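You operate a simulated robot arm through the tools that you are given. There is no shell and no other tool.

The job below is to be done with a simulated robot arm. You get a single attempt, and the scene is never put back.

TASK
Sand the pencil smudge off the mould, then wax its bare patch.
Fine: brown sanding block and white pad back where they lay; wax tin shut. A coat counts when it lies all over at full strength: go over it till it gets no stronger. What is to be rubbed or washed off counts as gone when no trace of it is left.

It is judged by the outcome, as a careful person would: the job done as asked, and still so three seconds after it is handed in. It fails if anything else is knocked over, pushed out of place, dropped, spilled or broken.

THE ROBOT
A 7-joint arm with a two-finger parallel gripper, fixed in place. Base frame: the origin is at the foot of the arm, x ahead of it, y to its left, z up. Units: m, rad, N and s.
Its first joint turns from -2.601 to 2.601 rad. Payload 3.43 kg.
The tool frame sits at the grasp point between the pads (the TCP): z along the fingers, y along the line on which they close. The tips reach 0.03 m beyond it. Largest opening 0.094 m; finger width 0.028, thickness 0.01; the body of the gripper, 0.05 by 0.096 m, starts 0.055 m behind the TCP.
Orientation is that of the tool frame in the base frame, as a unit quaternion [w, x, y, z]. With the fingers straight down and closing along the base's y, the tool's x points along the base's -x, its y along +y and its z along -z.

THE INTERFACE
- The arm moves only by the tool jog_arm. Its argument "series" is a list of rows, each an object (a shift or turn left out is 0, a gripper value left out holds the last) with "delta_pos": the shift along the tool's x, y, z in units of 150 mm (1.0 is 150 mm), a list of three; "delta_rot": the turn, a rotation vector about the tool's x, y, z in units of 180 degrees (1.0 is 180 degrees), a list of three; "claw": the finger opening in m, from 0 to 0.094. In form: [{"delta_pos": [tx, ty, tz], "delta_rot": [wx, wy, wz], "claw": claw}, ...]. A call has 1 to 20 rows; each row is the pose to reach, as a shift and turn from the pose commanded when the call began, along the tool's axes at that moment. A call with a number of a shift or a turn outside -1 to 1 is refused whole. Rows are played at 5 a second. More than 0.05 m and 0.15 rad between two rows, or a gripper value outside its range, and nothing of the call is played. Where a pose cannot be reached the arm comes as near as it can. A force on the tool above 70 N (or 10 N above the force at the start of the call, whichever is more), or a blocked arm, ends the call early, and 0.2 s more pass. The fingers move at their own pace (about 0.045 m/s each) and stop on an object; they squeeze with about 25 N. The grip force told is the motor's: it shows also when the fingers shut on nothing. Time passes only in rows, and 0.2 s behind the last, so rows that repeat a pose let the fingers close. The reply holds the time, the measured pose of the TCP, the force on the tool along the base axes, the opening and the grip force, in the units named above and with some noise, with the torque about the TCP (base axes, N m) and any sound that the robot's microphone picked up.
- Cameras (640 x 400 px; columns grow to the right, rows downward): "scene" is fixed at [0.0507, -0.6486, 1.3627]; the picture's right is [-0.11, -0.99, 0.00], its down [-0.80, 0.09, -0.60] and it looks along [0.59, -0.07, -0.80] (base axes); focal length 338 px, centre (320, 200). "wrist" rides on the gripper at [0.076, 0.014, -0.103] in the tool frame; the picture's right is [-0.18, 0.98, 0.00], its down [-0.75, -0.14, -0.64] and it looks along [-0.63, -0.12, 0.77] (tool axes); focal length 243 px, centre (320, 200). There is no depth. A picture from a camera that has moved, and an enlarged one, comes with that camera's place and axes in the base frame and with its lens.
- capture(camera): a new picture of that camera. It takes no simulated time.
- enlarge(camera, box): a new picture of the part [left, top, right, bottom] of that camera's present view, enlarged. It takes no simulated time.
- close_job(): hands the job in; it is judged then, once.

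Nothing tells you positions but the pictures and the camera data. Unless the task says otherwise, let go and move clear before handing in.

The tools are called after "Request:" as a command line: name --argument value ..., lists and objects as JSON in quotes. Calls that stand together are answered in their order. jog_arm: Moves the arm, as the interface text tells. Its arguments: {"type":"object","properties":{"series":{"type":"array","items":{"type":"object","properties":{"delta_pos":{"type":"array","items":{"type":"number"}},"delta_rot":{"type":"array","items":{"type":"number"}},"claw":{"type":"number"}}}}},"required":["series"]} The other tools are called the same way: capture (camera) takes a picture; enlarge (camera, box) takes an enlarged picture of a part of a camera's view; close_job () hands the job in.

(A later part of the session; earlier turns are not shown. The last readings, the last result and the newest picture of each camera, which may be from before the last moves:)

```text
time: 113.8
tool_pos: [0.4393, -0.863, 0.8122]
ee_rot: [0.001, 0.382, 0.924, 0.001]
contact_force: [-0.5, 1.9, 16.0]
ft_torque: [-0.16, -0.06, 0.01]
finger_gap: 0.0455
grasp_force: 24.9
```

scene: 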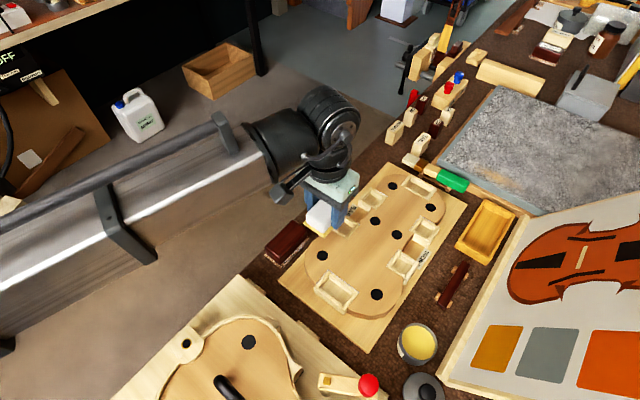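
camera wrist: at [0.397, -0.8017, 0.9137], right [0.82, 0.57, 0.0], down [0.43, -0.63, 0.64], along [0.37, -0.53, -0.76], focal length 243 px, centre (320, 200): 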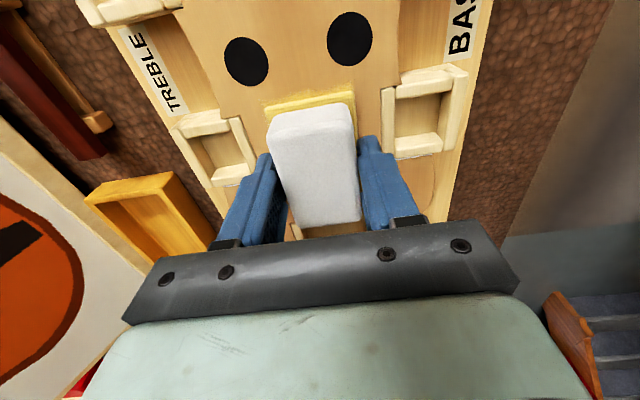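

Request:
jog_arm --series '[{"delta_pos": [0.05, 0, 0.005], "claw": 0.03}, {"delta_pos": [0.1, 0, 0.005], "claw": 0.03}, {"delta_pos": [0.05, 0, 0.005], "claw": 0.03}, {"delta_pos": [0, 0, 0.005], "claw": 0.03}, {"delta_pos": [-0.05, 0, 0.005], "claw": 0.03}, {"delta_pos": [-0.1, 0, 0.005], "claw": 0.03}, {"delta_pos": [-0.13, 0.03, 0.005], "claw": 0.03}, {"delta_pos": [-0.08, 0.05, 0.005], "claw": 0.03}, {"delta_pos": [-0.03, 0.05, 0.005], "claw": 0.03}, {"delta_pos": [0.02, 0.05, 0.005], "claw": 0.03}, {"delta_pos": [0.07, 0.05, 0.005], "claw": 0.03}, {"delta_pos": [0.12, 0.05, 0.005], "claw": 0.03}, {"delta_pos": [0.12, 0, 0.005], "claw": 0.03}, {"delta_pos": [0.12, -0.04, 0.005], "claw": 0.03}, {"delta_pos": [0.07, -0.04, 0.005], "claw": 0.03}, {"delta_pos": [0.02, -0.04, 0.005], "claw": 0.03}, {"delta_pos": [-0.03, -0.04, 0.005], "claw": 0.03}, {"delta_pos": [-0.08, -0.04, 0.005], "claw": 0.03}, {"delta_pos": [-0.13, -0.04, 0.005], "claw": 0.03}, {"delta_pos": [-0.1, 0, 0.005], "claw": 0.03}]'

Request:
jog_arm --series '[{"delta_pos": [0.05, 0, 0], "claw": 0.03}, {"delta_pos": [0.1, 0, 0], "claw": 0.03}, {"delta_pos": [0.1, 0, -0.1], "claw": 0.03}, {"delta_pos": [0.2, 0, -0.3], "claw": 0.03}, {"delta_pos": [0.45, 0.05, -0.4], "claw": 0.03}, {"delta_pos": [0.7, 0.2, -0.4], "claw": 0.03}, {"delta_pos": [0.9, 0.4, -0.4], "claw": 0.03}, {"delta_pos": [0.9, 0.4, -0.4], "claw": 0.03}]'

Request:
enlarge --camera "scene" --box '[360, 165, 440, 225]'

Request:
enlarge --camera "scene" --box '[380, 185, 430, 230]'

```text
time: 118.0
tool_pos: [0.4499, -0.8755, 0.8117]
ee_rot: [0.002, 0.381, 0.924, -0.002]
contact_force: [-7.9, -17.5, 44.9]
ft_torque: [0.2, 0.87, 0.38]
finger_gap: 0.0454
grasp_force: 25.6
```

```text
time: 119.8
tool_pos: [0.3957, -0.7345, 0.87]
ee_rot: [-0.001, 0.383, 0.924, 0.002]
contact_force: [-0.5, 0.5, -1.2]
ft_torque: [0.0, 0.0, -0.01]
finger_gap: 0.0456
grasp_force: 25.2
```

```text
6.67 times, centred on (400, 195) of scene
camera zoom: at [0.0507, -0.6486, 1.3627], right [-0.11, -0.99, 0.0], down [-0.8, 0.09, -0.6], along [0.59, -0.07, -0.8], focal length 2252 px, centre (-213, 233)
```

zoom: 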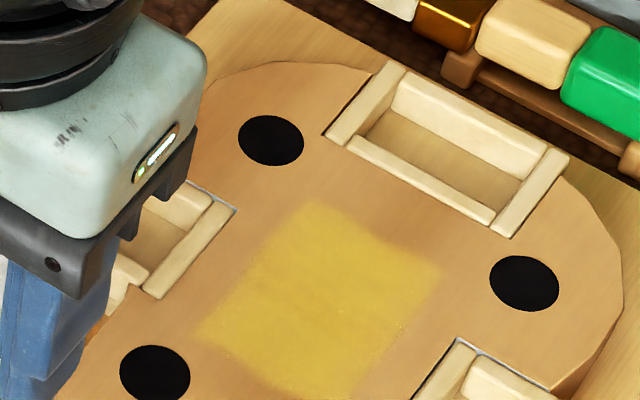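

```text
8.89 times, centred on (405, 208) of scene
camera zoom: at [0.0507, -0.6486, 1.3627], right [-0.11, -0.99, 0.0], down [-0.8, 0.09, -0.6], along [0.59, -0.07, -0.8], focal length 3003 px, centre (-436, 133)
```

zoom: 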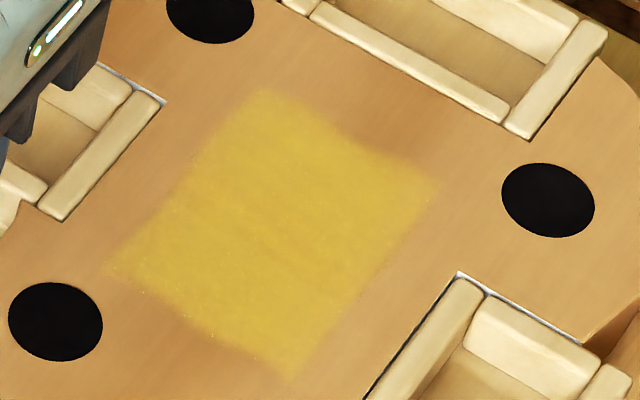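

The whole patch, about 70 × 50 mm, now shows as an even yellow rectangle. I'll check the pad's charge and keep going over it until it gets no stronger.

Request:
enlarge --camera "wrist" --box '[240, 70, 400, 240]'

Request:
jog_arm --series '[{"delta_pos": [-0.2, -0.2, 0], "claw": 0.03}, {"delta_pos": [-0.45, -0.35, 0], "claw": 0.03}, {"delta_pos": [-0.7, -0.4, 0], "claw": 0.03}, {"delta_pos": [-0.8, -0.4, 0.1], "claw": 0.03}, {"delta_pos": [-0.8, -0.4, 0.3], "claw": 0.03}, {"delta_pos": [-0.8, -0.4, 0.37], "claw": 0.03}, {"delta_pos": [-0.8, -0.4, 0.39], "claw": 0.03}, {"delta_pos": [-0.8, -0.4, 0.4], "claw": 0.03}, {"delta_pos": [-0.8, -0.4, 0.4], "claw": 0.03}]'

```text
2.35 times, centred on (320, 155) of wrist
camera zoom: at [0.3525, -0.6732, 0.9722], right [0.82, 0.57, 0.0], down [0.43, -0.63, 0.64], along [0.36, -0.53, -0.77], focal length 571 px, centre (320, 306)
```

zoom: 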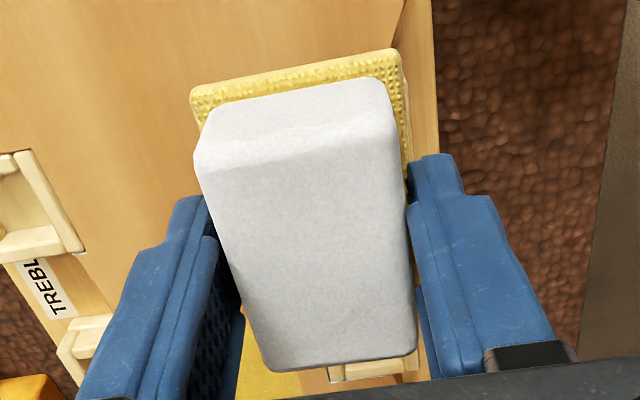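

```text
time: 121.8
tool_pos: [0.4393, -0.8628, 0.8124]
ee_rot: [0.001, 0.382, 0.924, 0.001]
contact_force: [3.8, -3.0, 29.4]
ft_torque: [-0.09, 0.0, 0.03]
finger_gap: 0.0454
grasp_force: 25.3
```

Request:
jog_arm --series '[{"delta_pos": [0.06, 0.02, 0], "claw": 0.03}, {"delta_pos": [0.12, 0.05, 0], "claw": 0.03}, {"delta_pos": [0.06, 0.05, 0], "claw": 0.03}, {"delta_pos": [0, 0.05, 0], "claw": 0.03}, {"delta_pos": [-0.06, 0.05, 0], "claw": 0.03}, {"delta_pos": [-0.12, 0.05, 0], "claw": 0.03}, {"delta_pos": [-0.12, 0.02, 0], "claw": 0.03}, {"delta_pos": [-0.06, 0.02, 0], "claw": 0.03}, {"delta_pos": [0, 0.02, 0], "claw": 0.03}, {"delta_pos": [0.06, 0.02, 0], "claw": 0.03}, {"delta_pos": [0.12, 0, 0], "claw": 0.03}, {"delta_pos": [0.12, -0.05, 0], "claw": 0.03}, {"delta_pos": [0.06, -0.05, 0], "claw": 0.03}, {"delta_pos": [0, -0.05, 0], "claw": 0.03}, {"delta_pos": [-0.06, -0.05, 0], "claw": 0.03}, {"delta_pos": [-0.12, -0.05, 0], "claw": 0.03}, {"delta_pos": [-0.12, -0.02, 0], "claw": 0.03}, {"delta_pos": [-0.06, -0.02, 0], "claw": 0.03}, {"delta_pos": [0, -0.02, 0], "claw": 0.03}, {"delta_pos": [0, 0, 0], "claw": 0.03}]'

Request:
jog_arm --series '[{"delta_pos": [0.06, 0.02, 0], "claw": 0.03}, {"delta_pos": [0.12, 0.05, 0], "claw": 0.03}, {"delta_pos": [0.06, 0.05, 0], "claw": 0.03}, {"delta_pos": [0, 0.05, 0], "claw": 0.03}, {"delta_pos": [-0.06, 0.05, 0], "claw": 0.03}, {"delta_pos": [-0.12, 0.05, 0], "claw": 0.03}, {"delta_pos": [-0.12, 0, 0], "claw": 0.03}, {"delta_pos": [-0.12, -0.05, 0], "claw": 0.03}, {"delta_pos": [-0.06, -0.05, 0], "claw": 0.03}, {"delta_pos": [0, -0.05, 0], "claw": 0.03}, {"delta_pos": [0.06, -0.05, 0], "claw": 0.03}, {"delta_pos": [0.12, -0.05, 0], "claw": 0.03}, {"delta_pos": [0.06, 0, 0], "claw": 0.03}, {"delta_pos": [0, 0, 0], "claw": 0.03}]'

Request:
jog_arm --series '[{"delta_pos": [0, 0, -0.1], "claw": 0.03}, {"delta_pos": [0.1, 0, -0.3], "claw": 0.03}, {"delta_pos": [0.35, 0.05, -0.4], "claw": 0.03}, {"delta_pos": [0.6, 0.2, -0.4], "claw": 0.03}, {"delta_pos": [0.8, 0.4, -0.4], "claw": 0.03}, {"delta_pos": [0.8, 0.4, -0.4], "claw": 0.03}]'

Request:
enlarge --camera "scene" --box '[380, 185, 430, 230]'

Request:
enlarge --camera "scene" --box '[300, 165, 460, 315]'

```text
time: 126.0
tool_pos: [0.4405, -0.8626, 0.8114]
ee_rot: [0.002, 0.382, 0.924, 0.0]
contact_force: [9.5, -18.0, 48.2]
ft_torque: [-0.71, -0.34, 0.02]
finger_gap: 0.0456
grasp_force: 25.3
```

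```text
time: 129.0
tool_pos: [0.4364, -0.8595, 0.8126]
ee_rot: [-0.002, 0.382, 0.924, 0.002]
contact_force: [-18.0, 13.8, 50.6]
ft_torque: [-0.14, 0.39, -0.14]
finger_gap: 0.0457
grasp_force: 25.0
```

```text
time: 130.4
tool_pos: [0.3968, -0.7365, 0.8715]
ee_rot: [-0.001, 0.382, 0.924, 0.001]
contact_force: [0.3, 0.5, -0.7]
ft_torque: [-0.02, -0.02, 0.0]
finger_gap: 0.0455
grasp_force: 25.4
```

```text
8.89 times, centred on (405, 208) of scene
camera zoom: at [0.0507, -0.6486, 1.3627], right [-0.11, -0.99, 0.0], down [-0.8, 0.09, -0.6], along [0.59, -0.07, -0.8], focal length 3003 px, centre (-436, 133)
```

zoom: 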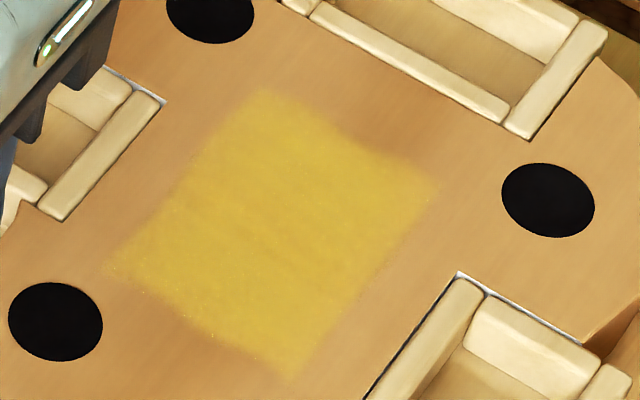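

```text
2.67 times, centred on (380, 240) of scene
camera zoom: at [0.0507, -0.6486, 1.3627], right [-0.11, -0.99, 0.0], down [-0.8, 0.09, -0.6], along [0.59, -0.07, -0.8], focal length 901 px, centre (160, 93)
```

zoom: 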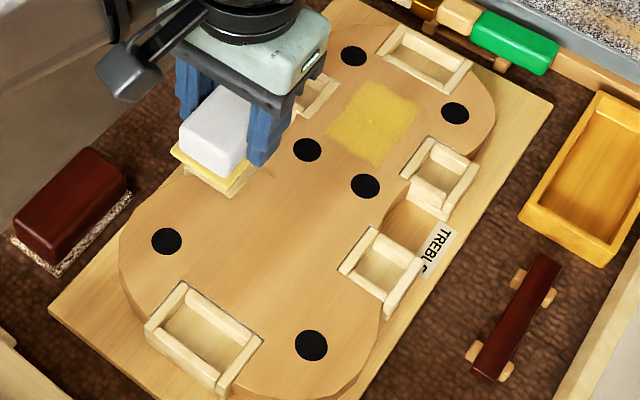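

The coat looks the same as before this pass, so it seems to be at full strength. I'll zoom on its edges and corners to check for thin spots.

Request:
enlarge --camera "scene" --box '[388, 190, 414, 206]'

Request:
enlarge --camera "scene" --box '[402, 196, 428, 214]'

Request:
enlarge --camera "scene" --box '[388, 214, 416, 232]'

Request:
enlarge --camera "scene" --box '[374, 205, 402, 223]'

```text
16.00 times, centred on (401, 198) of scene
camera zoom: at [0.0507, -0.6486, 1.3627], right [-0.11, -0.99, 0.0], down [-0.8, 0.09, -0.6], along [0.59, -0.07, -0.8], focal length 5406 px, centre (-976, 232)
```

zoom: 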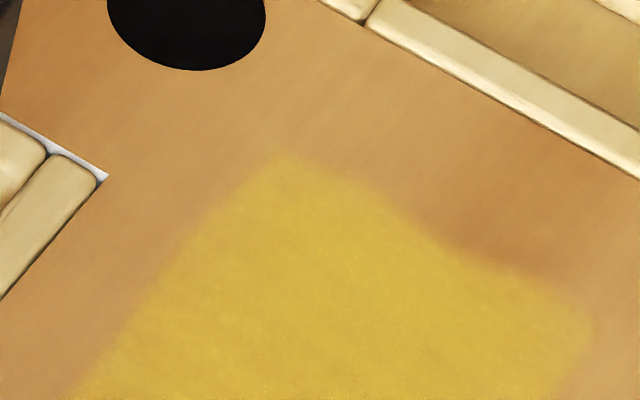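

```text
16.00 times, centred on (415, 205) of scene
camera zoom: at [0.0507, -0.6486, 1.3627], right [-0.11, -0.99, 0.0], down [-0.8, 0.09, -0.6], along [0.59, -0.07, -0.8], focal length 5406 px, centre (-1200, 120)
```

zoom: 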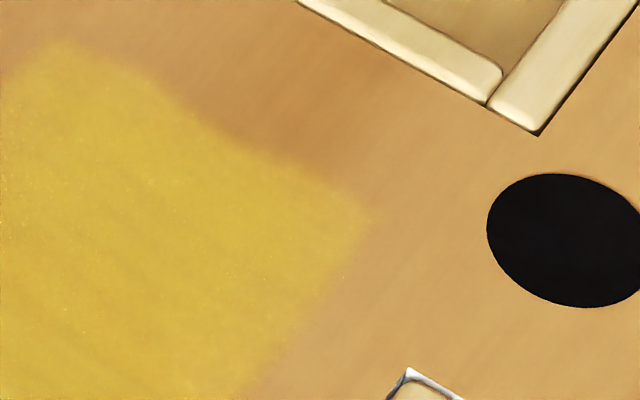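

```text
16.00 times, centred on (402, 223) of scene
camera zoom: at [0.0507, -0.6486, 1.3627], right [-0.11, -0.99, 0.0], down [-0.8, 0.09, -0.6], along [0.59, -0.07, -0.8], focal length 5406 px, centre (-992, -168)
```

zoom: 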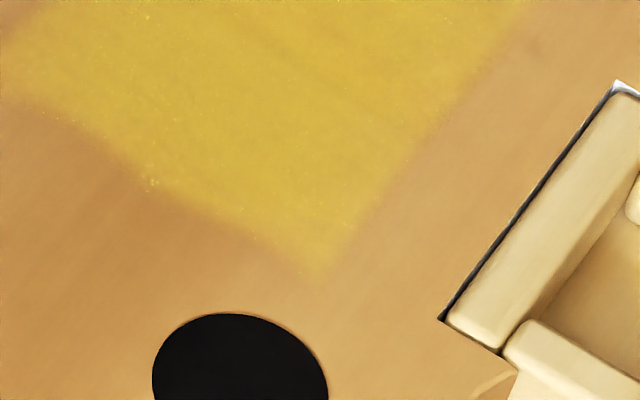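

```text
16.00 times, centred on (388, 214) of scene
camera zoom: at [0.0507, -0.6486, 1.3627], right [-0.11, -0.99, 0.0], down [-0.8, 0.09, -0.6], along [0.59, -0.07, -0.8], focal length 5406 px, centre (-768, -24)
```

zoom: 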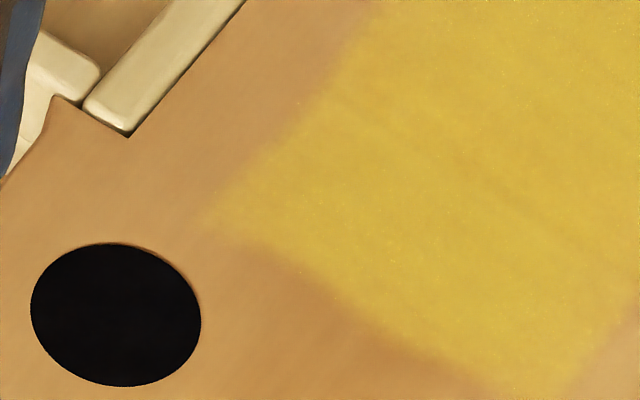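

The coat is even, with only a faint streak that may be texture. I'll make one more complete pass to be sure nothing gets stronger.

Request:
jog_arm --series '[{"delta_pos": [-0.2, -0.2, 0], "claw": 0.03}, {"delta_pos": [-0.45, -0.35, 0], "claw": 0.03}, {"delta_pos": [-0.7, -0.4, 0], "claw": 0.03}, {"delta_pos": [-0.8, -0.4, 0.1], "claw": 0.03}, {"delta_pos": [-0.8, -0.4, 0.3], "claw": 0.03}, {"delta_pos": [-0.8, -0.4, 0.37], "claw": 0.03}, {"delta_pos": [-0.8, -0.4, 0.39], "claw": 0.03}, {"delta_pos": [-0.8, -0.4, 0.4], "claw": 0.03}, {"delta_pos": [-0.8, -0.4, 0.4], "claw": 0.03}]'

Request:
jog_arm --series '[{"delta_pos": [0.06, 0.03, 0], "claw": 0.03}, {"delta_pos": [0.12, 0.055, 0], "claw": 0.03}, {"delta_pos": [0.17, 0.055, 0], "claw": 0.03}, {"delta_pos": [0.17, 0, 0], "claw": 0.03}, {"delta_pos": [0.17, -0.055, 0], "claw": 0.03}, {"delta_pos": [0.11, -0.055, 0], "claw": 0.03}, {"delta_pos": [0.11, 0, 0], "claw": 0.03}, {"delta_pos": [0.11, 0.055, 0], "claw": 0.03}, {"delta_pos": [0.05, 0.055, 0], "claw": 0.03}, {"delta_pos": [0.05, 0, 0], "claw": 0.03}, {"delta_pos": [0.05, -0.055, 0], "claw": 0.03}, {"delta_pos": [0, -0.055, 0], "claw": 0.03}, {"delta_pos": [-0.05, -0.055, 0], "claw": 0.03}, {"delta_pos": [-0.05, 0, 0], "claw": 0.03}, {"delta_pos": [-0.05, 0.055, 0], "claw": 0.03}, {"delta_pos": [-0.1, 0.055, 0], "claw": 0.03}, {"delta_pos": [-0.14, 0.055, 0], "claw": 0.03}, {"delta_pos": [-0.14, 0, 0], "claw": 0.03}, {"delta_pos": [-0.14, -0.055, 0], "claw": 0.03}, {"delta_pos": [-0.08, -0.03, 0], "claw": 0.03}]'

Request:
jog_arm --series '[{"delta_pos": [0.06, 0.03, 0], "claw": 0.03}, {"delta_pos": [0.12, 0.03, 0], "claw": 0.03}, {"delta_pos": [0.18, 0.03, 0], "claw": 0.03}, {"delta_pos": [0.12, 0.06, 0], "claw": 0.03}, {"delta_pos": [0.06, 0.06, 0], "claw": 0.03}, {"delta_pos": [0, 0.06, 0], "claw": 0.03}, {"delta_pos": [-0.04, 0.03, 0], "claw": 0.03}, {"delta_pos": [0, 0, 0], "claw": 0.03}, {"delta_pos": [0.06, 0, 0], "claw": 0.03}, {"delta_pos": [0.12, 0, 0], "claw": 0.03}, {"delta_pos": [0.18, 0, 0], "claw": 0.03}, {"delta_pos": [0.08, 0.03, 0], "claw": 0.03}]'

Request:
jog_arm --series '[{"delta_pos": [0, 0, -0.1], "claw": 0.03}, {"delta_pos": [0.1, 0, -0.3], "claw": 0.03}, {"delta_pos": [0.35, 0.05, -0.4], "claw": 0.03}, {"delta_pos": [0.6, 0.2, -0.4], "claw": 0.03}, {"delta_pos": [0.8, 0.4, -0.4], "claw": 0.03}, {"delta_pos": [0.8, 0.4, -0.4], "claw": 0.03}]'

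Request:
enlarge --camera "scene" --box '[380, 185, 430, 230]'

Request:
enlarge --camera "scene" --box '[374, 205, 402, 223]'

Request:
capture --camera "scene"

```text
time: 132.4
tool_pos: [0.4402, -0.8624, 0.8117]
ee_rot: [0.001, 0.381, 0.925, 0.0]
contact_force: [2.5, -2.2, 32.5]
ft_torque: [0.21, 0.36, -0.02]
finger_gap: 0.0456
grasp_force: 24.7
```

```text
time: 136.6
tool_pos: [0.4457, -0.8772, 0.8103]
ee_rot: [0.002, 0.382, 0.924, -0.002]
contact_force: [12.0, -16.5, 46.3]
ft_torque: [0.07, -0.12, -0.06]
finger_gap: 0.0455
grasp_force: 24.8
```

```text
time: 139.2
tool_pos: [0.435, -0.8611, 0.8106]
ee_rot: [-0.003, 0.382, 0.924, 0.001]
contact_force: [-19.8, 7.9, 49.1]
ft_torque: [-0.18, 0.18, -0.1]
finger_gap: 0.0452
grasp_force: 25.2
```

```text
time: 140.6
tool_pos: [0.3974, -0.7366, 0.8704]
ee_rot: [0.0, 0.381, 0.925, 0.001]
contact_force: [-0.1, -0.1, 0.2]
ft_torque: [0.01, 0.03, 0.0]
finger_gap: 0.0456
grasp_force: 25.2
```

```text
8.89 times, centred on (405, 208) of scene
camera zoom: at [0.0507, -0.6486, 1.3627], right [-0.11, -0.99, 0.0], down [-0.8, 0.09, -0.6], along [0.59, -0.07, -0.8], focal length 3003 px, centre (-436, 133)
```

zoom: 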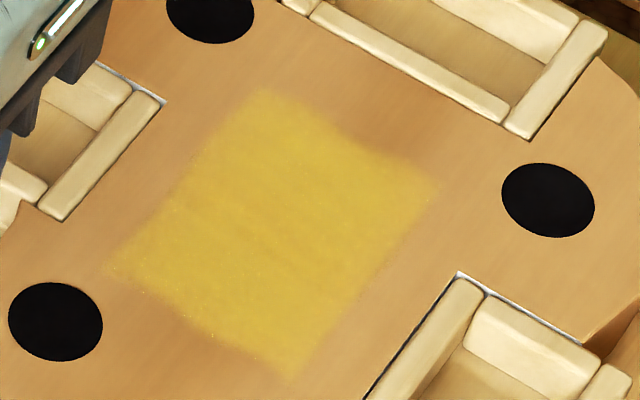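

```text
16.00 times, centred on (388, 214) of scene
camera zoom: at [0.0507, -0.6486, 1.3627], right [-0.11, -0.99, 0.0], down [-0.8, 0.09, -0.6], along [0.59, -0.07, -0.8], focal length 5406 px, centre (-768, -24)
```

zoom: 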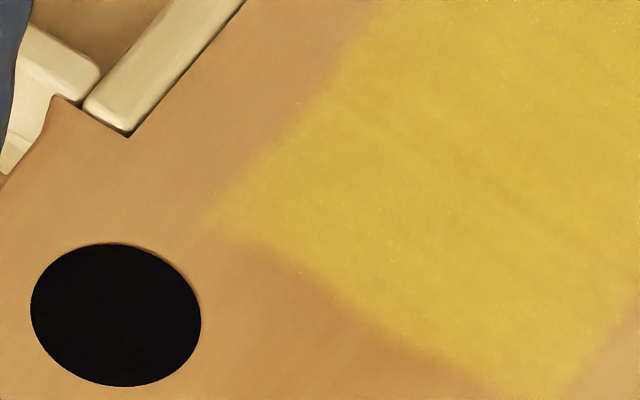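

```text
taken
```

scene: 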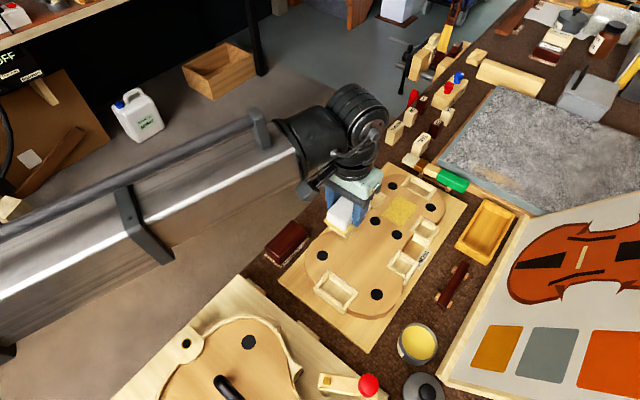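

The last faint streak got lighter, so I'll make another full pass and compare again.

Request:
jog_arm --series '[{"delta_pos": [-0.2, -0.2, 0], "claw": 0.03}, {"delta_pos": [-0.45, -0.35, 0], "claw": 0.03}, {"delta_pos": [-0.7, -0.43, 0], "claw": 0.03}, {"delta_pos": [-0.8, -0.43, 0.1], "claw": 0.03}, {"delta_pos": [-0.8, -0.43, 0.3], "claw": 0.03}, {"delta_pos": [-0.8, -0.43, 0.37], "claw": 0.03}, {"delta_pos": [-0.8, -0.43, 0.39], "claw": 0.03}, {"delta_pos": [-0.8, -0.43, 0.4], "claw": 0.03}, {"delta_pos": [-0.8, -0.43, 0.4], "claw": 0.03}]'

```text
time: 142.6
tool_pos: [0.4363, -0.8667, 0.8125]
ee_rot: [0.001, 0.383, 0.924, 0.0]
contact_force: [1.3, -1.5, 28.4]
ft_torque: [0.23, 0.38, -0.03]
finger_gap: 0.0457
grasp_force: 25.3
```

Request:
jog_arm --series '[{"delta_pos": [0.06, 0, 0], "claw": 0.03}, {"delta_pos": [0.12, -0.02, 0], "claw": 0.03}, {"delta_pos": [0.17, -0.02, 0], "claw": 0.03}, {"delta_pos": [0.11, -0.02, 0], "claw": 0.03}, {"delta_pos": [0.05, -0.02, 0], "claw": 0.03}, {"delta_pos": [-0.01, -0.02, 0], "claw": 0.03}, {"delta_pos": [-0.07, -0.02, 0], "claw": 0.03}, {"delta_pos": [-0.13, -0.02, 0], "claw": 0.03}, {"delta_pos": [-0.13, 0.03, 0], "claw": 0.03}, {"delta_pos": [-0.07, 0.03, 0], "claw": 0.03}, {"delta_pos": [-0.01, 0.03, 0], "claw": 0.03}, {"delta_pos": [0.05, 0.03, 0], "claw": 0.03}, {"delta_pos": [0.11, 0.03, 0], "claw": 0.03}, {"delta_pos": [0.17, 0.03, 0], "claw": 0.03}, {"delta_pos": [0.17, 0.08, 0], "claw": 0.03}, {"delta_pos": [0.11, 0.08, 0], "claw": 0.03}, {"delta_pos": [0.05, 0.08, 0], "claw": 0.03}, {"delta_pos": [-0.01, 0.08, 0], "claw": 0.03}, {"delta_pos": [-0.07, 0.08, 0], "claw": 0.03}, {"delta_pos": [-0.13, 0.08, 0], "claw": 0.03}]'

Request:
jog_arm --series '[{"delta_pos": [0.06, 0, 0], "claw": 0.03}, {"delta_pos": [0.12, 0, 0], "claw": 0.03}, {"delta_pos": [0.18, 0, 0], "claw": 0.03}, {"delta_pos": [0.24, 0, 0], "claw": 0.03}, {"delta_pos": [0.3, -0.02, 0], "claw": 0.03}, {"delta_pos": [0.24, -0.05, 0], "claw": 0.03}, {"delta_pos": [0.18, -0.05, 0], "claw": 0.03}, {"delta_pos": [0.12, -0.05, 0], "claw": 0.03}, {"delta_pos": [0.06, -0.05, 0], "claw": 0.03}, {"delta_pos": [0, -0.05, 0], "claw": 0.03}, {"delta_pos": [0, -0.1, 0], "claw": 0.03}, {"delta_pos": [0.06, -0.1, 0], "claw": 0.03}, {"delta_pos": [0.12, -0.1, 0], "claw": 0.03}, {"delta_pos": [0.18, -0.1, 0], "claw": 0.03}, {"delta_pos": [0.24, -0.1, 0], "claw": 0.03}, {"delta_pos": [0.3, -0.08, 0], "claw": 0.03}, {"delta_pos": [0.24, -0.05, 0], "claw": 0.03}, {"delta_pos": [0.13, -0.05, 0], "claw": 0.03}]'

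Request:
jog_arm --series '[{"delta_pos": [0, 0, -0.1], "claw": 0.03}, {"delta_pos": [0.1, 0, -0.3], "claw": 0.03}, {"delta_pos": [0.35, 0.05, -0.4], "claw": 0.03}, {"delta_pos": [0.6, 0.2, -0.4], "claw": 0.03}, {"delta_pos": [0.8, 0.4, -0.4], "claw": 0.03}, {"delta_pos": [0.8, 0.4, -0.4], "claw": 0.03}]'

Request:
enlarge --camera "scene" --box '[380, 185, 430, 230]'

Request:
enlarge --camera "scene" --box '[374, 205, 402, 223]'

Request:
enlarge --camera "scene" --box '[402, 196, 428, 214]'

```text
time: 146.8
tool_pos: [0.4568, -0.8706, 0.8126]
ee_rot: [0.0, 0.382, 0.924, 0.001]
contact_force: [-13.9, 13.3, 51.5]
ft_torque: [0.42, 0.57, 0.01]
finger_gap: 0.0454
grasp_force: 24.9
```

```text
time: 150.6
tool_pos: [0.4378, -0.8577, 0.8126]
ee_rot: [-0.002, 0.382, 0.924, 0.003]
contact_force: [-14.6, 16.4, 49.6]
ft_torque: [0.02, 0.44, -0.08]
finger_gap: 0.0454
grasp_force: 25.1
```

```text
time: 152.0
tool_pos: [0.3973, -0.7373, 0.8706]
ee_rot: [0.0, 0.382, 0.924, 0.001]
contact_force: [0.5, 0.0, -0.8]
ft_torque: [-0.01, 0.01, 0.02]
finger_gap: 0.0455
grasp_force: 25.0
```

```text
8.89 times, centred on (405, 208) of scene
camera zoom: at [0.0507, -0.6486, 1.3627], right [-0.11, -0.99, 0.0], down [-0.8, 0.09, -0.6], along [0.59, -0.07, -0.8], focal length 3003 px, centre (-436, 133)
```

zoom: 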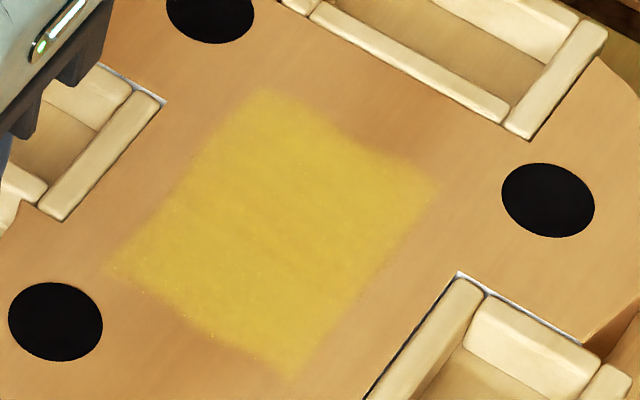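

```text
16.00 times, centred on (388, 214) of scene
camera zoom: at [0.0507, -0.6486, 1.3627], right [-0.11, -0.99, 0.0], down [-0.8, 0.09, -0.6], along [0.59, -0.07, -0.8], focal length 5406 px, centre (-768, -24)
```

zoom: 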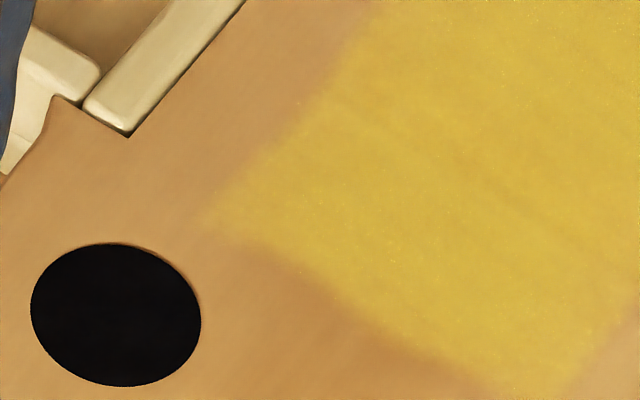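

```text
16.00 times, centred on (415, 205) of scene
camera zoom: at [0.0507, -0.6486, 1.3627], right [-0.11, -0.99, 0.0], down [-0.8, 0.09, -0.6], along [0.59, -0.07, -0.8], focal length 5406 px, centre (-1200, 120)
```

zoom: 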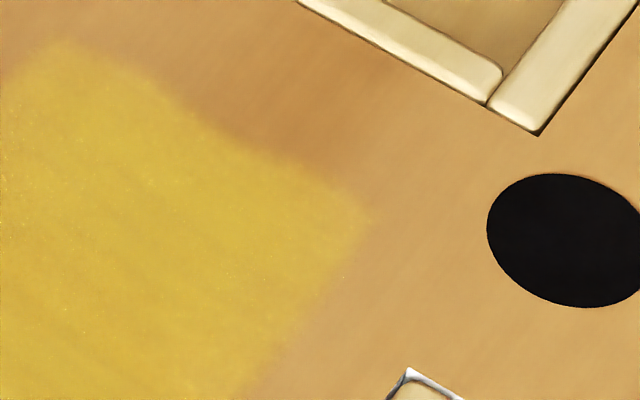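

The coat no longer changes: it is complete. Before returning the pad I'll check how it sits in the grip.

Request:
enlarge --camera "wrist" --box '[220, 30, 420, 230]'

Request:
enlarge --camera "scene" --box '[256, 180, 352, 270]'

```text
2.00 times, centred on (320, 130) of wrist
camera zoom: at [0.3535, -0.6741, 0.9721], right [0.82, 0.57, 0.0], down [0.43, -0.63, 0.64], along [0.36, -0.53, -0.77], focal length 485 px, centre (320, 340)
```

zoom: 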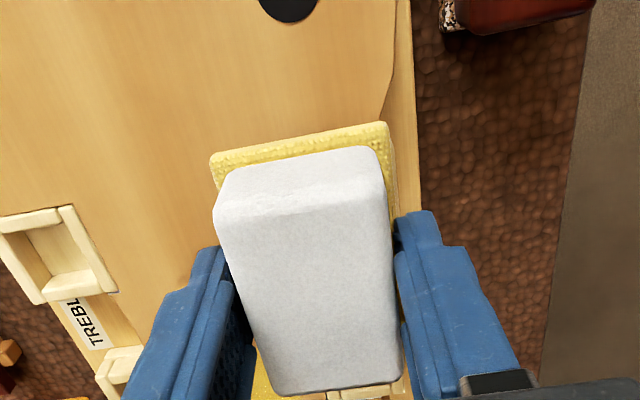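

```text
4.44 times, centred on (304, 225) of scene
camera zoom: at [0.0507, -0.6486, 1.3627], right [-0.11, -0.99, 0.0], down [-0.8, 0.09, -0.6], along [0.59, -0.07, -0.8], focal length 1502 px, centre (391, 89)
```

zoom: 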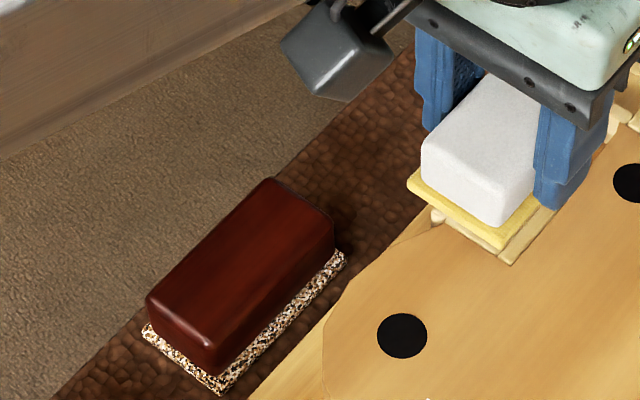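

Request:
jog_arm --series '[{"delta_pos": [-0.08, 0.13, 0], "claw": 0.03}, {"delta_pos": [-0.16, 0.27, 0], "claw": 0.03}, {"delta_pos": [-0.25, 0.4, 0], "claw": 0.03}, {"delta_pos": [-0.331, 0.534, 0], "claw": 0.03}, {"delta_pos": [-0.331, 0.534, 0.2], "claw": 0.03}, {"delta_pos": [-0.331, 0.534, 0.4], "claw": 0.03}, {"delta_pos": [-0.331, 0.534, 0.5], "claw": 0.03}, {"delta_pos": [-0.331, 0.534, 0.57], "claw": 0.03}, {"delta_pos": [-0.331, 0.534, 0.6], "claw": 0.03}, {"delta_pos": [-0.331, 0.534, 0.6], "claw": 0.03}]'

Request:
enlarge --camera "scene" --box '[290, 165, 386, 225]'

Request:
enlarge --camera "wrist" --box '[220, 30, 420, 230]'

```text
time: 154.2
tool_pos: [0.4877, -0.7134, 0.7809]
ee_rot: [0.0, 0.383, 0.924, 0.002]
contact_force: [0.2, 0.2, -1.4]
ft_torque: [0.02, 0.02, -0.02]
finger_gap: 0.0456
grasp_force: 24.9
```

```text
6.67 times, centred on (338, 195) of scene
camera zoom: at [0.0507, -0.6486, 1.3627], right [-0.11, -0.99, 0.0], down [-0.8, 0.09, -0.6], along [0.59, -0.07, -0.8], focal length 2252 px, centre (200, 233)
```

zoom: 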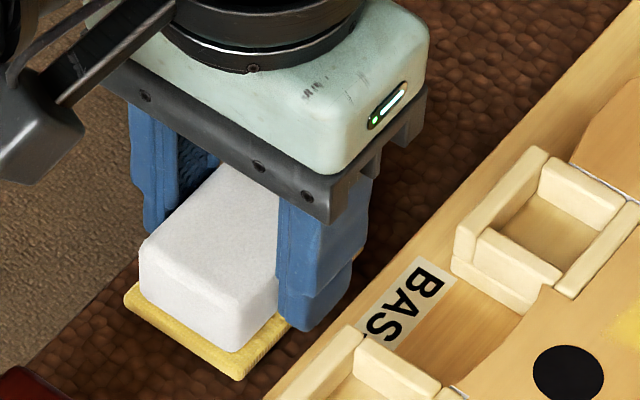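

```text
2.00 times, centred on (320, 130) of wrist
camera zoom: at [0.4449, -0.652, 0.8826], right [0.82, 0.57, 0.0], down [0.43, -0.63, 0.64], along [0.36, -0.53, -0.77], focal length 485 px, centre (320, 340)
```

zoom: 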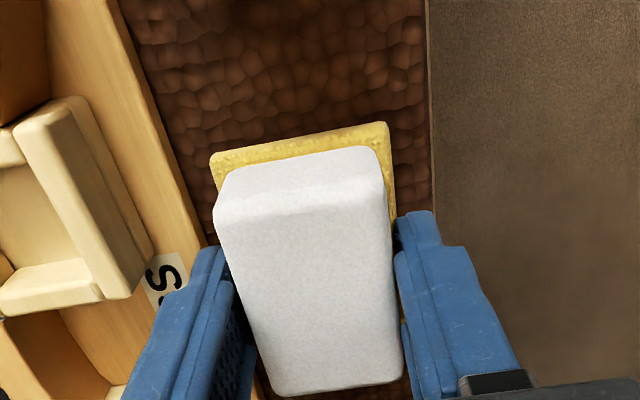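

Request:
jog_arm --series '[{"delta_pos": [0.007, 0.007, 0.007], "claw": 0.03}, {"delta_pos": [0.007, 0.007, 0.014], "claw": 0.03}, {"delta_pos": [0.007, 0.007, 0.02], "claw": 0.03}, {"delta_pos": [0.007, 0.007, 0.02], "claw": 0.03}]'

```text
time: 155.2
tool_pos: [0.4888, -0.7126, 0.7771]
ee_rot: [-0.001, 0.381, 0.925, 0.001]
contact_force: [-0.3, -0.5, -0.6]
ft_torque: [-0.04, -0.03, 0.0]
finger_gap: 0.0456
grasp_force: 25.7
```

Request:
jog_arm --series '[{"delta_pos": [0, 0, 0.006], "claw": 0.03}, {"delta_pos": [0, 0, 0.01], "claw": 0.03}, {"delta_pos": [0, 0, 0.01], "claw": 0.03}]'

```text
time: 156.0
tool_pos: [0.4888, -0.7126, 0.7773]
ee_rot: [0.0, 0.381, 0.924, 0.0]
contact_force: [0.2, -0.1, 15.9]
ft_torque: [0.07, 0.21, -0.01]
finger_gap: 0.0454
grasp_force: 25.0
```

The pad is down. I'll open only slightly (the board edge is close), then rise straight up.

Request:
jog_arm --series '[{"delta_pos": [0, 0, -0.003], "claw": 0.049}, {"delta_pos": [0, 0, -0.003], "claw": 0.049}, {"delta_pos": [0, 0, -0.05], "claw": 0.049}, {"delta_pos": [0, 0, -0.12], "claw": 0.05}, {"delta_pos": [0, 0, -0.3], "claw": 0.055}, {"delta_pos": [0, 0, -0.6], "claw": 0.06}, {"delta_pos": [0, 0, -0.9], "claw": 0.06}, {"delta_pos": [0, 0, -0.9], "claw": 0.06}]'

Request:
enlarge --camera "scene" --box '[256, 180, 352, 270]'

Request:
capture --camera "wrist"

```text
time: 157.8
tool_pos: [0.4882, -0.7131, 0.9105]
ee_rot: [-0.001, 0.382, 0.924, 0.001]
contact_force: [-0.2, 0.2, 1.1]
ft_torque: [-0.02, 0.01, 0.01]
finger_gap: 0.06
grasp_force: 0.0
```

```text
4.44 times, centred on (304, 225) of scene
camera zoom: at [0.0507, -0.6486, 1.3627], right [-0.11, -0.99, 0.0], down [-0.8, 0.09, -0.6], along [0.59, -0.07, -0.8], focal length 1502 px, centre (391, 89)
```

zoom: 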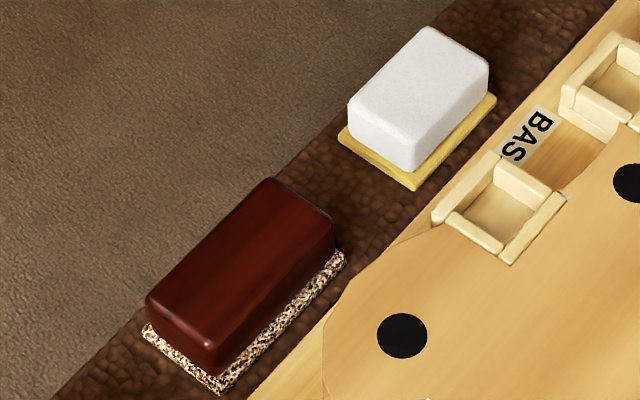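

```text
taken
camera wrist: at [0.445, -0.6512, 1.0138], right [0.82, 0.57, 0.0], down [0.43, -0.63, 0.64], along [0.36, -0.53, -0.77], focal length 243 px, centre (320, 200)
```

wrist: 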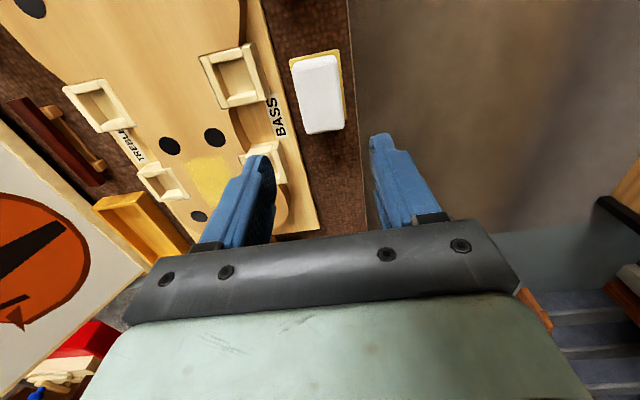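

Both the block and the pad are back on their marks. Last: I'll fetch the lid from the bench and shut the tin.

Request:
jog_arm --series '[{"delta_pos": [0.2, -0.2, 0], "claw": 0.06}, {"delta_pos": [0.4, -0.4, 0], "claw": 0.06}, {"delta_pos": [0.6, -0.6, 0], "claw": 0.06}, {"delta_pos": [0.8, -0.8, 0], "claw": 0.06}, {"delta_pos": [1.0, -1.0, 0], "claw": 0.06}, {"delta_pos": [1.0, -1.0, 0], "claw": 0.06}]'

Request:
jog_arm --series '[{"delta_pos": [0.1, -0.25, 0], "claw": 0.06}, {"delta_pos": [0.2, -0.5, 0], "claw": 0.06}, {"delta_pos": [0.31, -0.75, 0], "claw": 0.06}, {"delta_pos": [0.31, -1.0, 0], "claw": 0.06}, {"delta_pos": [0.31, -1.0, 0], "claw": 0.06}]'

Request:
capture --camera "wrist"

Request:
enlarge --camera "wrist" --box '[180, 20, 420, 180]'

```text
time: 159.2
tool_pos: [0.2769, -0.7131, 0.91]
ee_rot: [0.0, 0.381, 0.925, 0.002]
contact_force: [0.6, 0.3, -0.3]
ft_torque: [-0.03, 0.0, -0.04]
finger_gap: 0.0598
grasp_force: 0.1
```

```text
time: 160.4
tool_pos: [0.1381, -0.7866, 0.9096]
ee_rot: [0.0, 0.382, 0.924, 0.002]
contact_force: [0.2, -0.2, 0.2]
ft_torque: [0.01, -0.01, 0.01]
finger_gap: 0.0601
grasp_force: 0.1
```

```text
taken
camera wrist: at [0.0933, -0.7242, 1.0116], right [0.82, 0.57, 0.0], down [0.43, -0.63, 0.64], along [0.36, -0.53, -0.77], focal length 243 px, centre (320, 200)
```

wrist: 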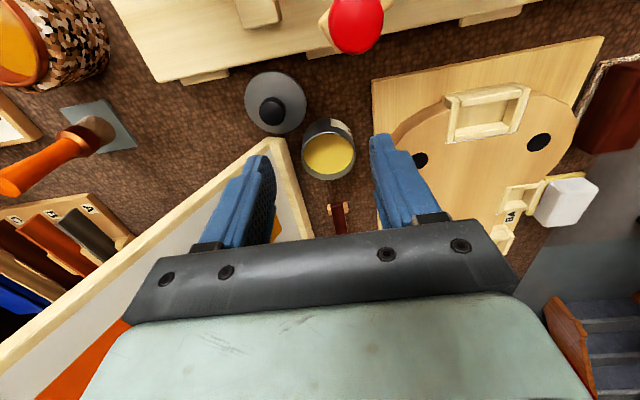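

```text
2.50 times, centred on (300, 100) of wrist
camera zoom: at [0.0933, -0.7242, 1.0116], right [0.82, 0.57, 0.0], down [0.43, -0.63, 0.64], along [0.36, -0.53, -0.77], focal length 606 px, centre (370, 450)
```

zoom: 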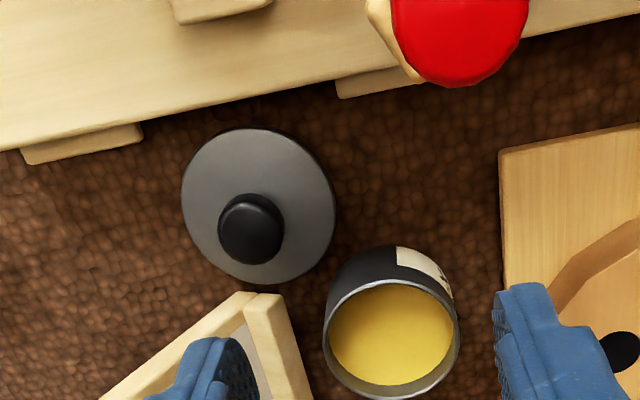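

Request:
jog_arm --series '[{"delta_pos": [0, -0.162, 0], "delta_rot": [0.0004, -0.0002, 0], "claw": 0.06}, {"delta_pos": [0, -0.324, 0], "delta_rot": [0.0008, -0.0003, 0], "claw": 0.06}, {"delta_pos": [0, -0.324, 0.25], "delta_rot": [0.0008, -0.0003, 0], "claw": 0.06}, {"delta_pos": [0, -0.324, 0.45], "delta_rot": [0.0008, -0.0003, 0], "claw": 0.06}, {"delta_pos": [0, -0.324, 0.45], "delta_rot": [0.0008, -0.0003, 0], "claw": 0.06}]'

Request:
enlarge --camera "wrist" --box '[220, 50, 420, 220]'

```text
time: 161.6
tool_pos: [0.1031, -0.8204, 0.8421]
ee_rot: [0.0, 0.382, 0.924, 0.0]
contact_force: [0.1, 0.1, -0.1]
ft_torque: [-0.03, 0.0, -0.05]
finger_gap: 0.0599
grasp_force: 0.0
```

```text
2.35 times, centred on (320, 135) of wrist
camera zoom: at [0.0596, -0.7586, 0.9448], right [0.82, 0.57, 0.0], down [0.43, -0.63, 0.64], along [0.36, -0.53, -0.77], focal length 571 px, centre (320, 353)
```

zoom: 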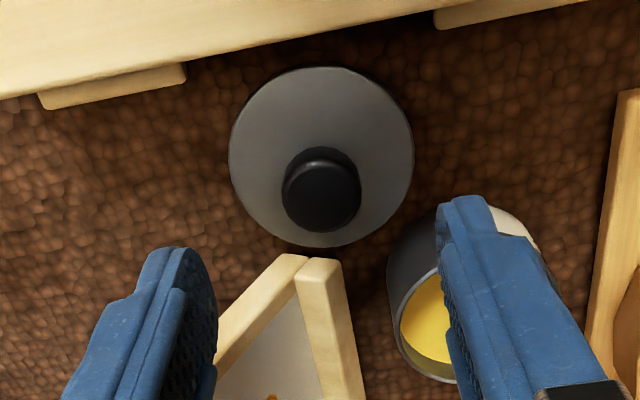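

The lid's knob is centred under the hand. I'll lower with a narrower opening, grip it and lift.

Request:
jog_arm --series '[{"delta_pos": [0, 0, 0.1], "claw": 0.046}, {"delta_pos": [0, 0, 0.2], "claw": 0.046}, {"delta_pos": [0, 0, 0.3], "claw": 0.046}, {"delta_pos": [0, 0, 0.37], "claw": 0.046}, {"delta_pos": [0, 0, 0.4], "claw": 0.046}, {"delta_pos": [0, 0, 0.4], "claw": 0.046}]'

Request:
enlarge --camera "wrist" --box '[220, 50, 420, 220]'

```text
time: 163.0
tool_pos: [0.1024, -0.8209, 0.7821]
ee_rot: [0.0, 0.382, 0.924, -0.001]
contact_force: [-0.4, 0.2, 0.8]
ft_torque: [-0.01, -0.01, -0.05]
finger_gap: 0.0459
grasp_force: 0.0
```

```text
2.35 times, centred on (320, 135) of wrist
camera zoom: at [0.0597, -0.7588, 0.8846], right [0.82, 0.57, 0.0], down [0.43, -0.63, 0.64], along [0.36, -0.53, -0.77], focal length 571 px, centre (320, 353)
```

zoom: 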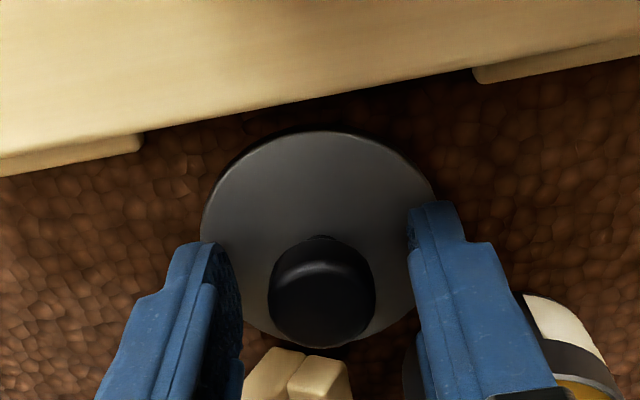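

Request:
jog_arm --series '[{"claw": 0.035}, {"claw": 0.025}, {"claw": 0.012}, {"claw": 0.012}, {"claw": 0.012}]'

Request:
jog_arm --series '[{"delta_pos": [0, 0, -0.1], "claw": 0.012}, {"delta_pos": [0, 0, -0.3], "claw": 0.012}, {"delta_pos": [0, 0, -0.55], "claw": 0.012}, {"delta_pos": [0, 0, -0.55], "claw": 0.012}]'

Request:
enlarge --camera "wrist" --box '[220, 50, 420, 220]'

```text
time: 164.2
tool_pos: [0.1039, -0.8202, 0.782]
ee_rot: [0.0, 0.382, 0.924, 0.0]
contact_force: [-0.5, -0.9, -0.7]
ft_torque: [-0.05, 0.0, 0.04]
finger_gap: 0.0245
grasp_force: 25.0
```

```text
time: 165.2
tool_pos: [0.1031, -0.8218, 0.8637]
ee_rot: [0.0, 0.382, 0.924, 0.0]
contact_force: [0.5, -0.1, -1.2]
ft_torque: [-0.01, -0.01, -0.01]
finger_gap: 0.0242
grasp_force: 25.0
```

```text
2.35 times, centred on (320, 135) of wrist
camera zoom: at [0.0595, -0.7593, 0.9667], right [0.82, 0.57, 0.0], down [0.43, -0.63, 0.64], along [0.36, -0.53, -0.77], focal length 571 px, centre (320, 353)
```

zoom: 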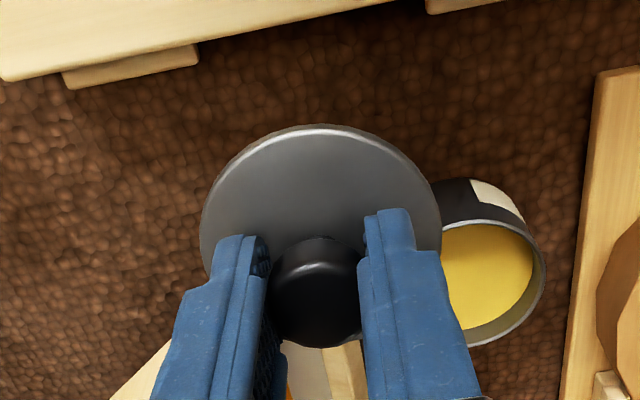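

The lid is in hand. I'll carry it over the tin and check alignment before lowering.

Request:
jog_arm --series '[{"delta_pos": [-0.12, 0.11, 0], "claw": 0.012}, {"delta_pos": [-0.25, 0.22, 0], "claw": 0.012}, {"delta_pos": [-0.372, 0.325, 0], "claw": 0.012}, {"delta_pos": [-0.372, 0.325, 0.08], "claw": 0.012}, {"delta_pos": [-0.372, 0.325, 0.08], "claw": 0.012}]'

Request:
enlarge --camera "wrist" --box '[220, 50, 420, 220]'

Request:
enlarge --camera "scene" --box '[370, 300, 498, 390]'

```text
time: 166.4
tool_pos: [0.1777, -0.8259, 0.8528]
ee_rot: [0.0, 0.382, 0.924, 0.0]
contact_force: [0.3, 0.6, 0.5]
ft_torque: [0.0, 0.02, 0.01]
finger_gap: 0.0243
grasp_force: 25.1
```

```text
2.35 times, centred on (320, 135) of wrist
camera zoom: at [0.1336, -0.7638, 0.9548], right [0.82, 0.57, 0.0], down [0.43, -0.63, 0.64], along [0.36, -0.53, -0.77], focal length 571 px, centre (320, 353)
```

zoom: 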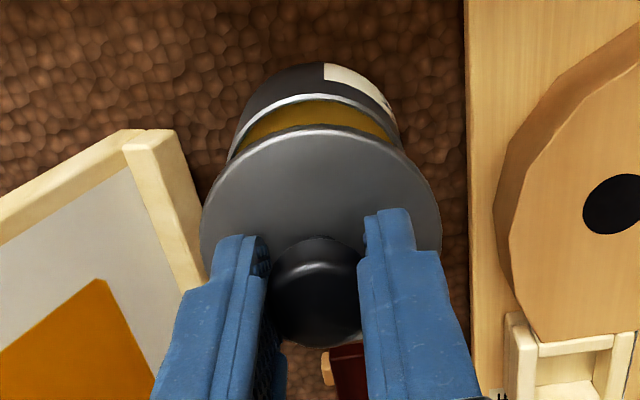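

```text
4.44 times, centred on (434, 345) of scene
camera zoom: at [0.0507, -0.6486, 1.3627], right [-0.11, -0.99, 0.0], down [-0.8, 0.09, -0.6], along [0.59, -0.07, -0.8], focal length 1502 px, centre (-187, -444)
```

zoom: 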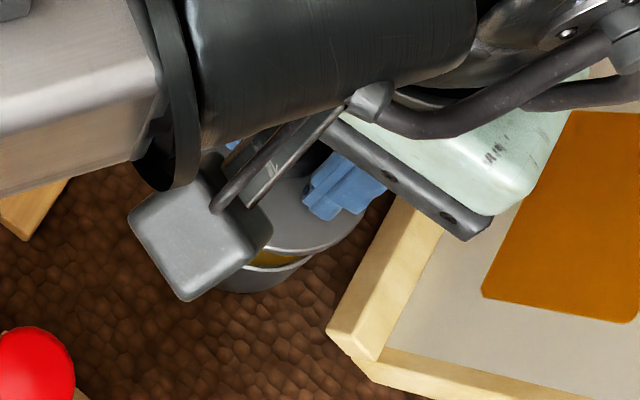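

Request:
enlarge --camera "wrist" --box '[270, 60, 370, 130]'

```text
5.71 times, centred on (320, 95) of wrist
camera zoom: at [0.1336, -0.7638, 0.9548], right [0.82, 0.57, 0.0], down [0.43, -0.63, 0.64], along [0.36, -0.53, -0.77], focal length 1386 px, centre (320, 800)
```

zoom: 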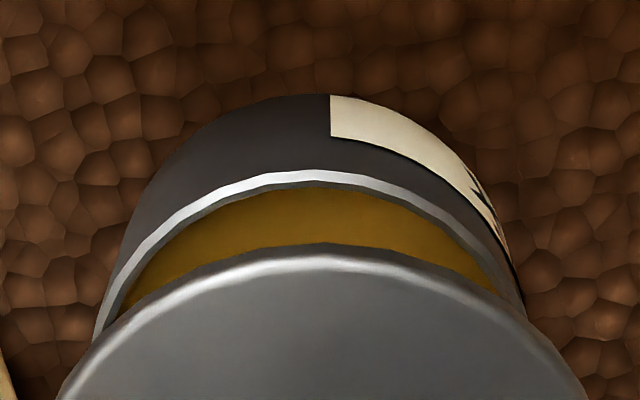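

The lid is within about 1.5 mm of the tin's centre. I'll trim that and lower to just above the rim for a final check.

Request:
jog_arm --series '[{"delta_pos": [-0.006, -0.008, 0], "claw": 0.012}, {"delta_pos": [-0.006, -0.008, 0.08], "claw": 0.012}, {"delta_pos": [-0.006, -0.008, 0.15], "claw": 0.012}, {"delta_pos": [-0.006, -0.008, 0.15], "claw": 0.012}]'

Request:
enlarge --camera "wrist" --box '[270, 70, 370, 140]'

Request:
enlarge --camera "scene" --box '[390, 320, 454, 370]'

```text
time: 167.4
tool_pos: [0.1763, -0.8271, 0.8298]
ee_rot: [-0.001, 0.382, 0.924, 0.0]
contact_force: [-0.4, -0.3, -0.3]
ft_torque: [0.01, -0.01, -0.01]
finger_gap: 0.0248
grasp_force: 25.2
```

```text
5.71 times, centred on (320, 105) of wrist
camera zoom: at [0.1331, -0.765, 0.9324], right [0.82, 0.57, 0.0], down [0.43, -0.63, 0.64], along [0.36, -0.53, -0.77], focal length 1386 px, centre (320, 743)
```

zoom: 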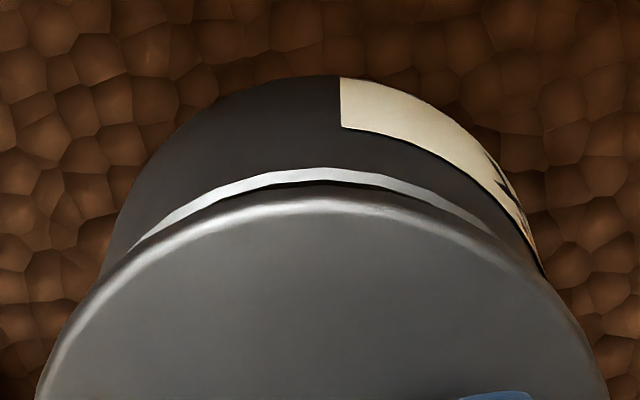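

```text
8.00 times, centred on (422, 345) of scene
camera zoom: at [0.0507, -0.6486, 1.3627], right [-0.11, -0.99, 0.0], down [-0.8, 0.09, -0.6], along [0.59, -0.07, -0.8], focal length 2703 px, centre (-496, -960)
```

zoom: 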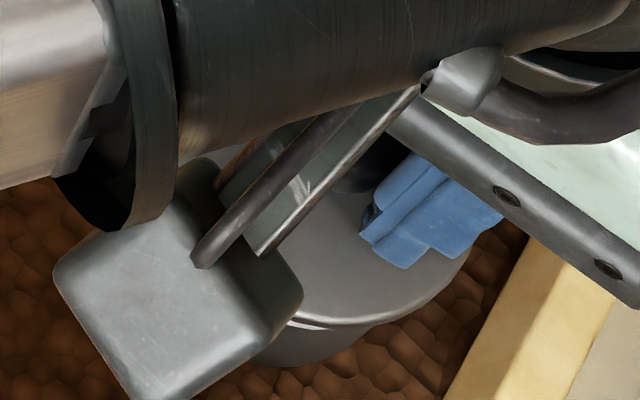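

Lid and tin now line up in both directions. I'll lower the lid slowly onto the rim.

Request:
jog_arm --series '[{"delta_pos": [0, 0, 0.02], "claw": 0.012}, {"delta_pos": [0, 0, 0.04], "claw": 0.012}, {"delta_pos": [0, 0, 0.055], "claw": 0.012}, {"delta_pos": [0, 0, 0.065], "claw": 0.012}, {"delta_pos": [0, 0, 0.065], "claw": 0.012}]'

Request:
enlarge --camera "wrist" --box '[270, 70, 370, 140]'

```text
time: 168.6
tool_pos: [0.1771, -0.8274, 0.8199]
ee_rot: [0.0, 0.382, 0.924, 0.001]
contact_force: [0.3, -0.1, -0.3]
ft_torque: [-0.01, -0.01, 0.02]
finger_gap: 0.0244
grasp_force: 25.3
```

```text
5.71 times, centred on (320, 105) of wrist
camera zoom: at [0.1336, -0.7649, 0.9229], right [0.82, 0.57, 0.0], down [0.43, -0.63, 0.64], along [0.36, -0.53, -0.77], focal length 1386 px, centre (320, 743)
```

zoom: 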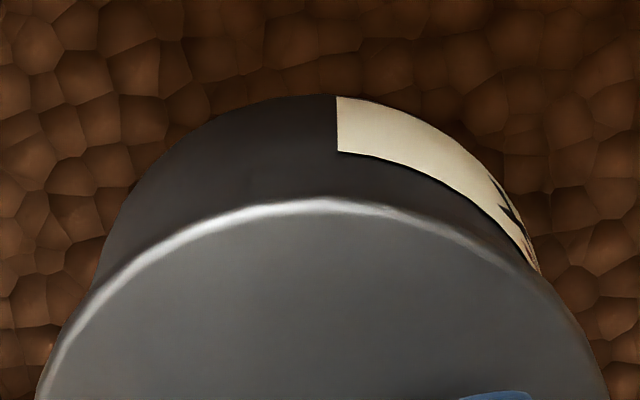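

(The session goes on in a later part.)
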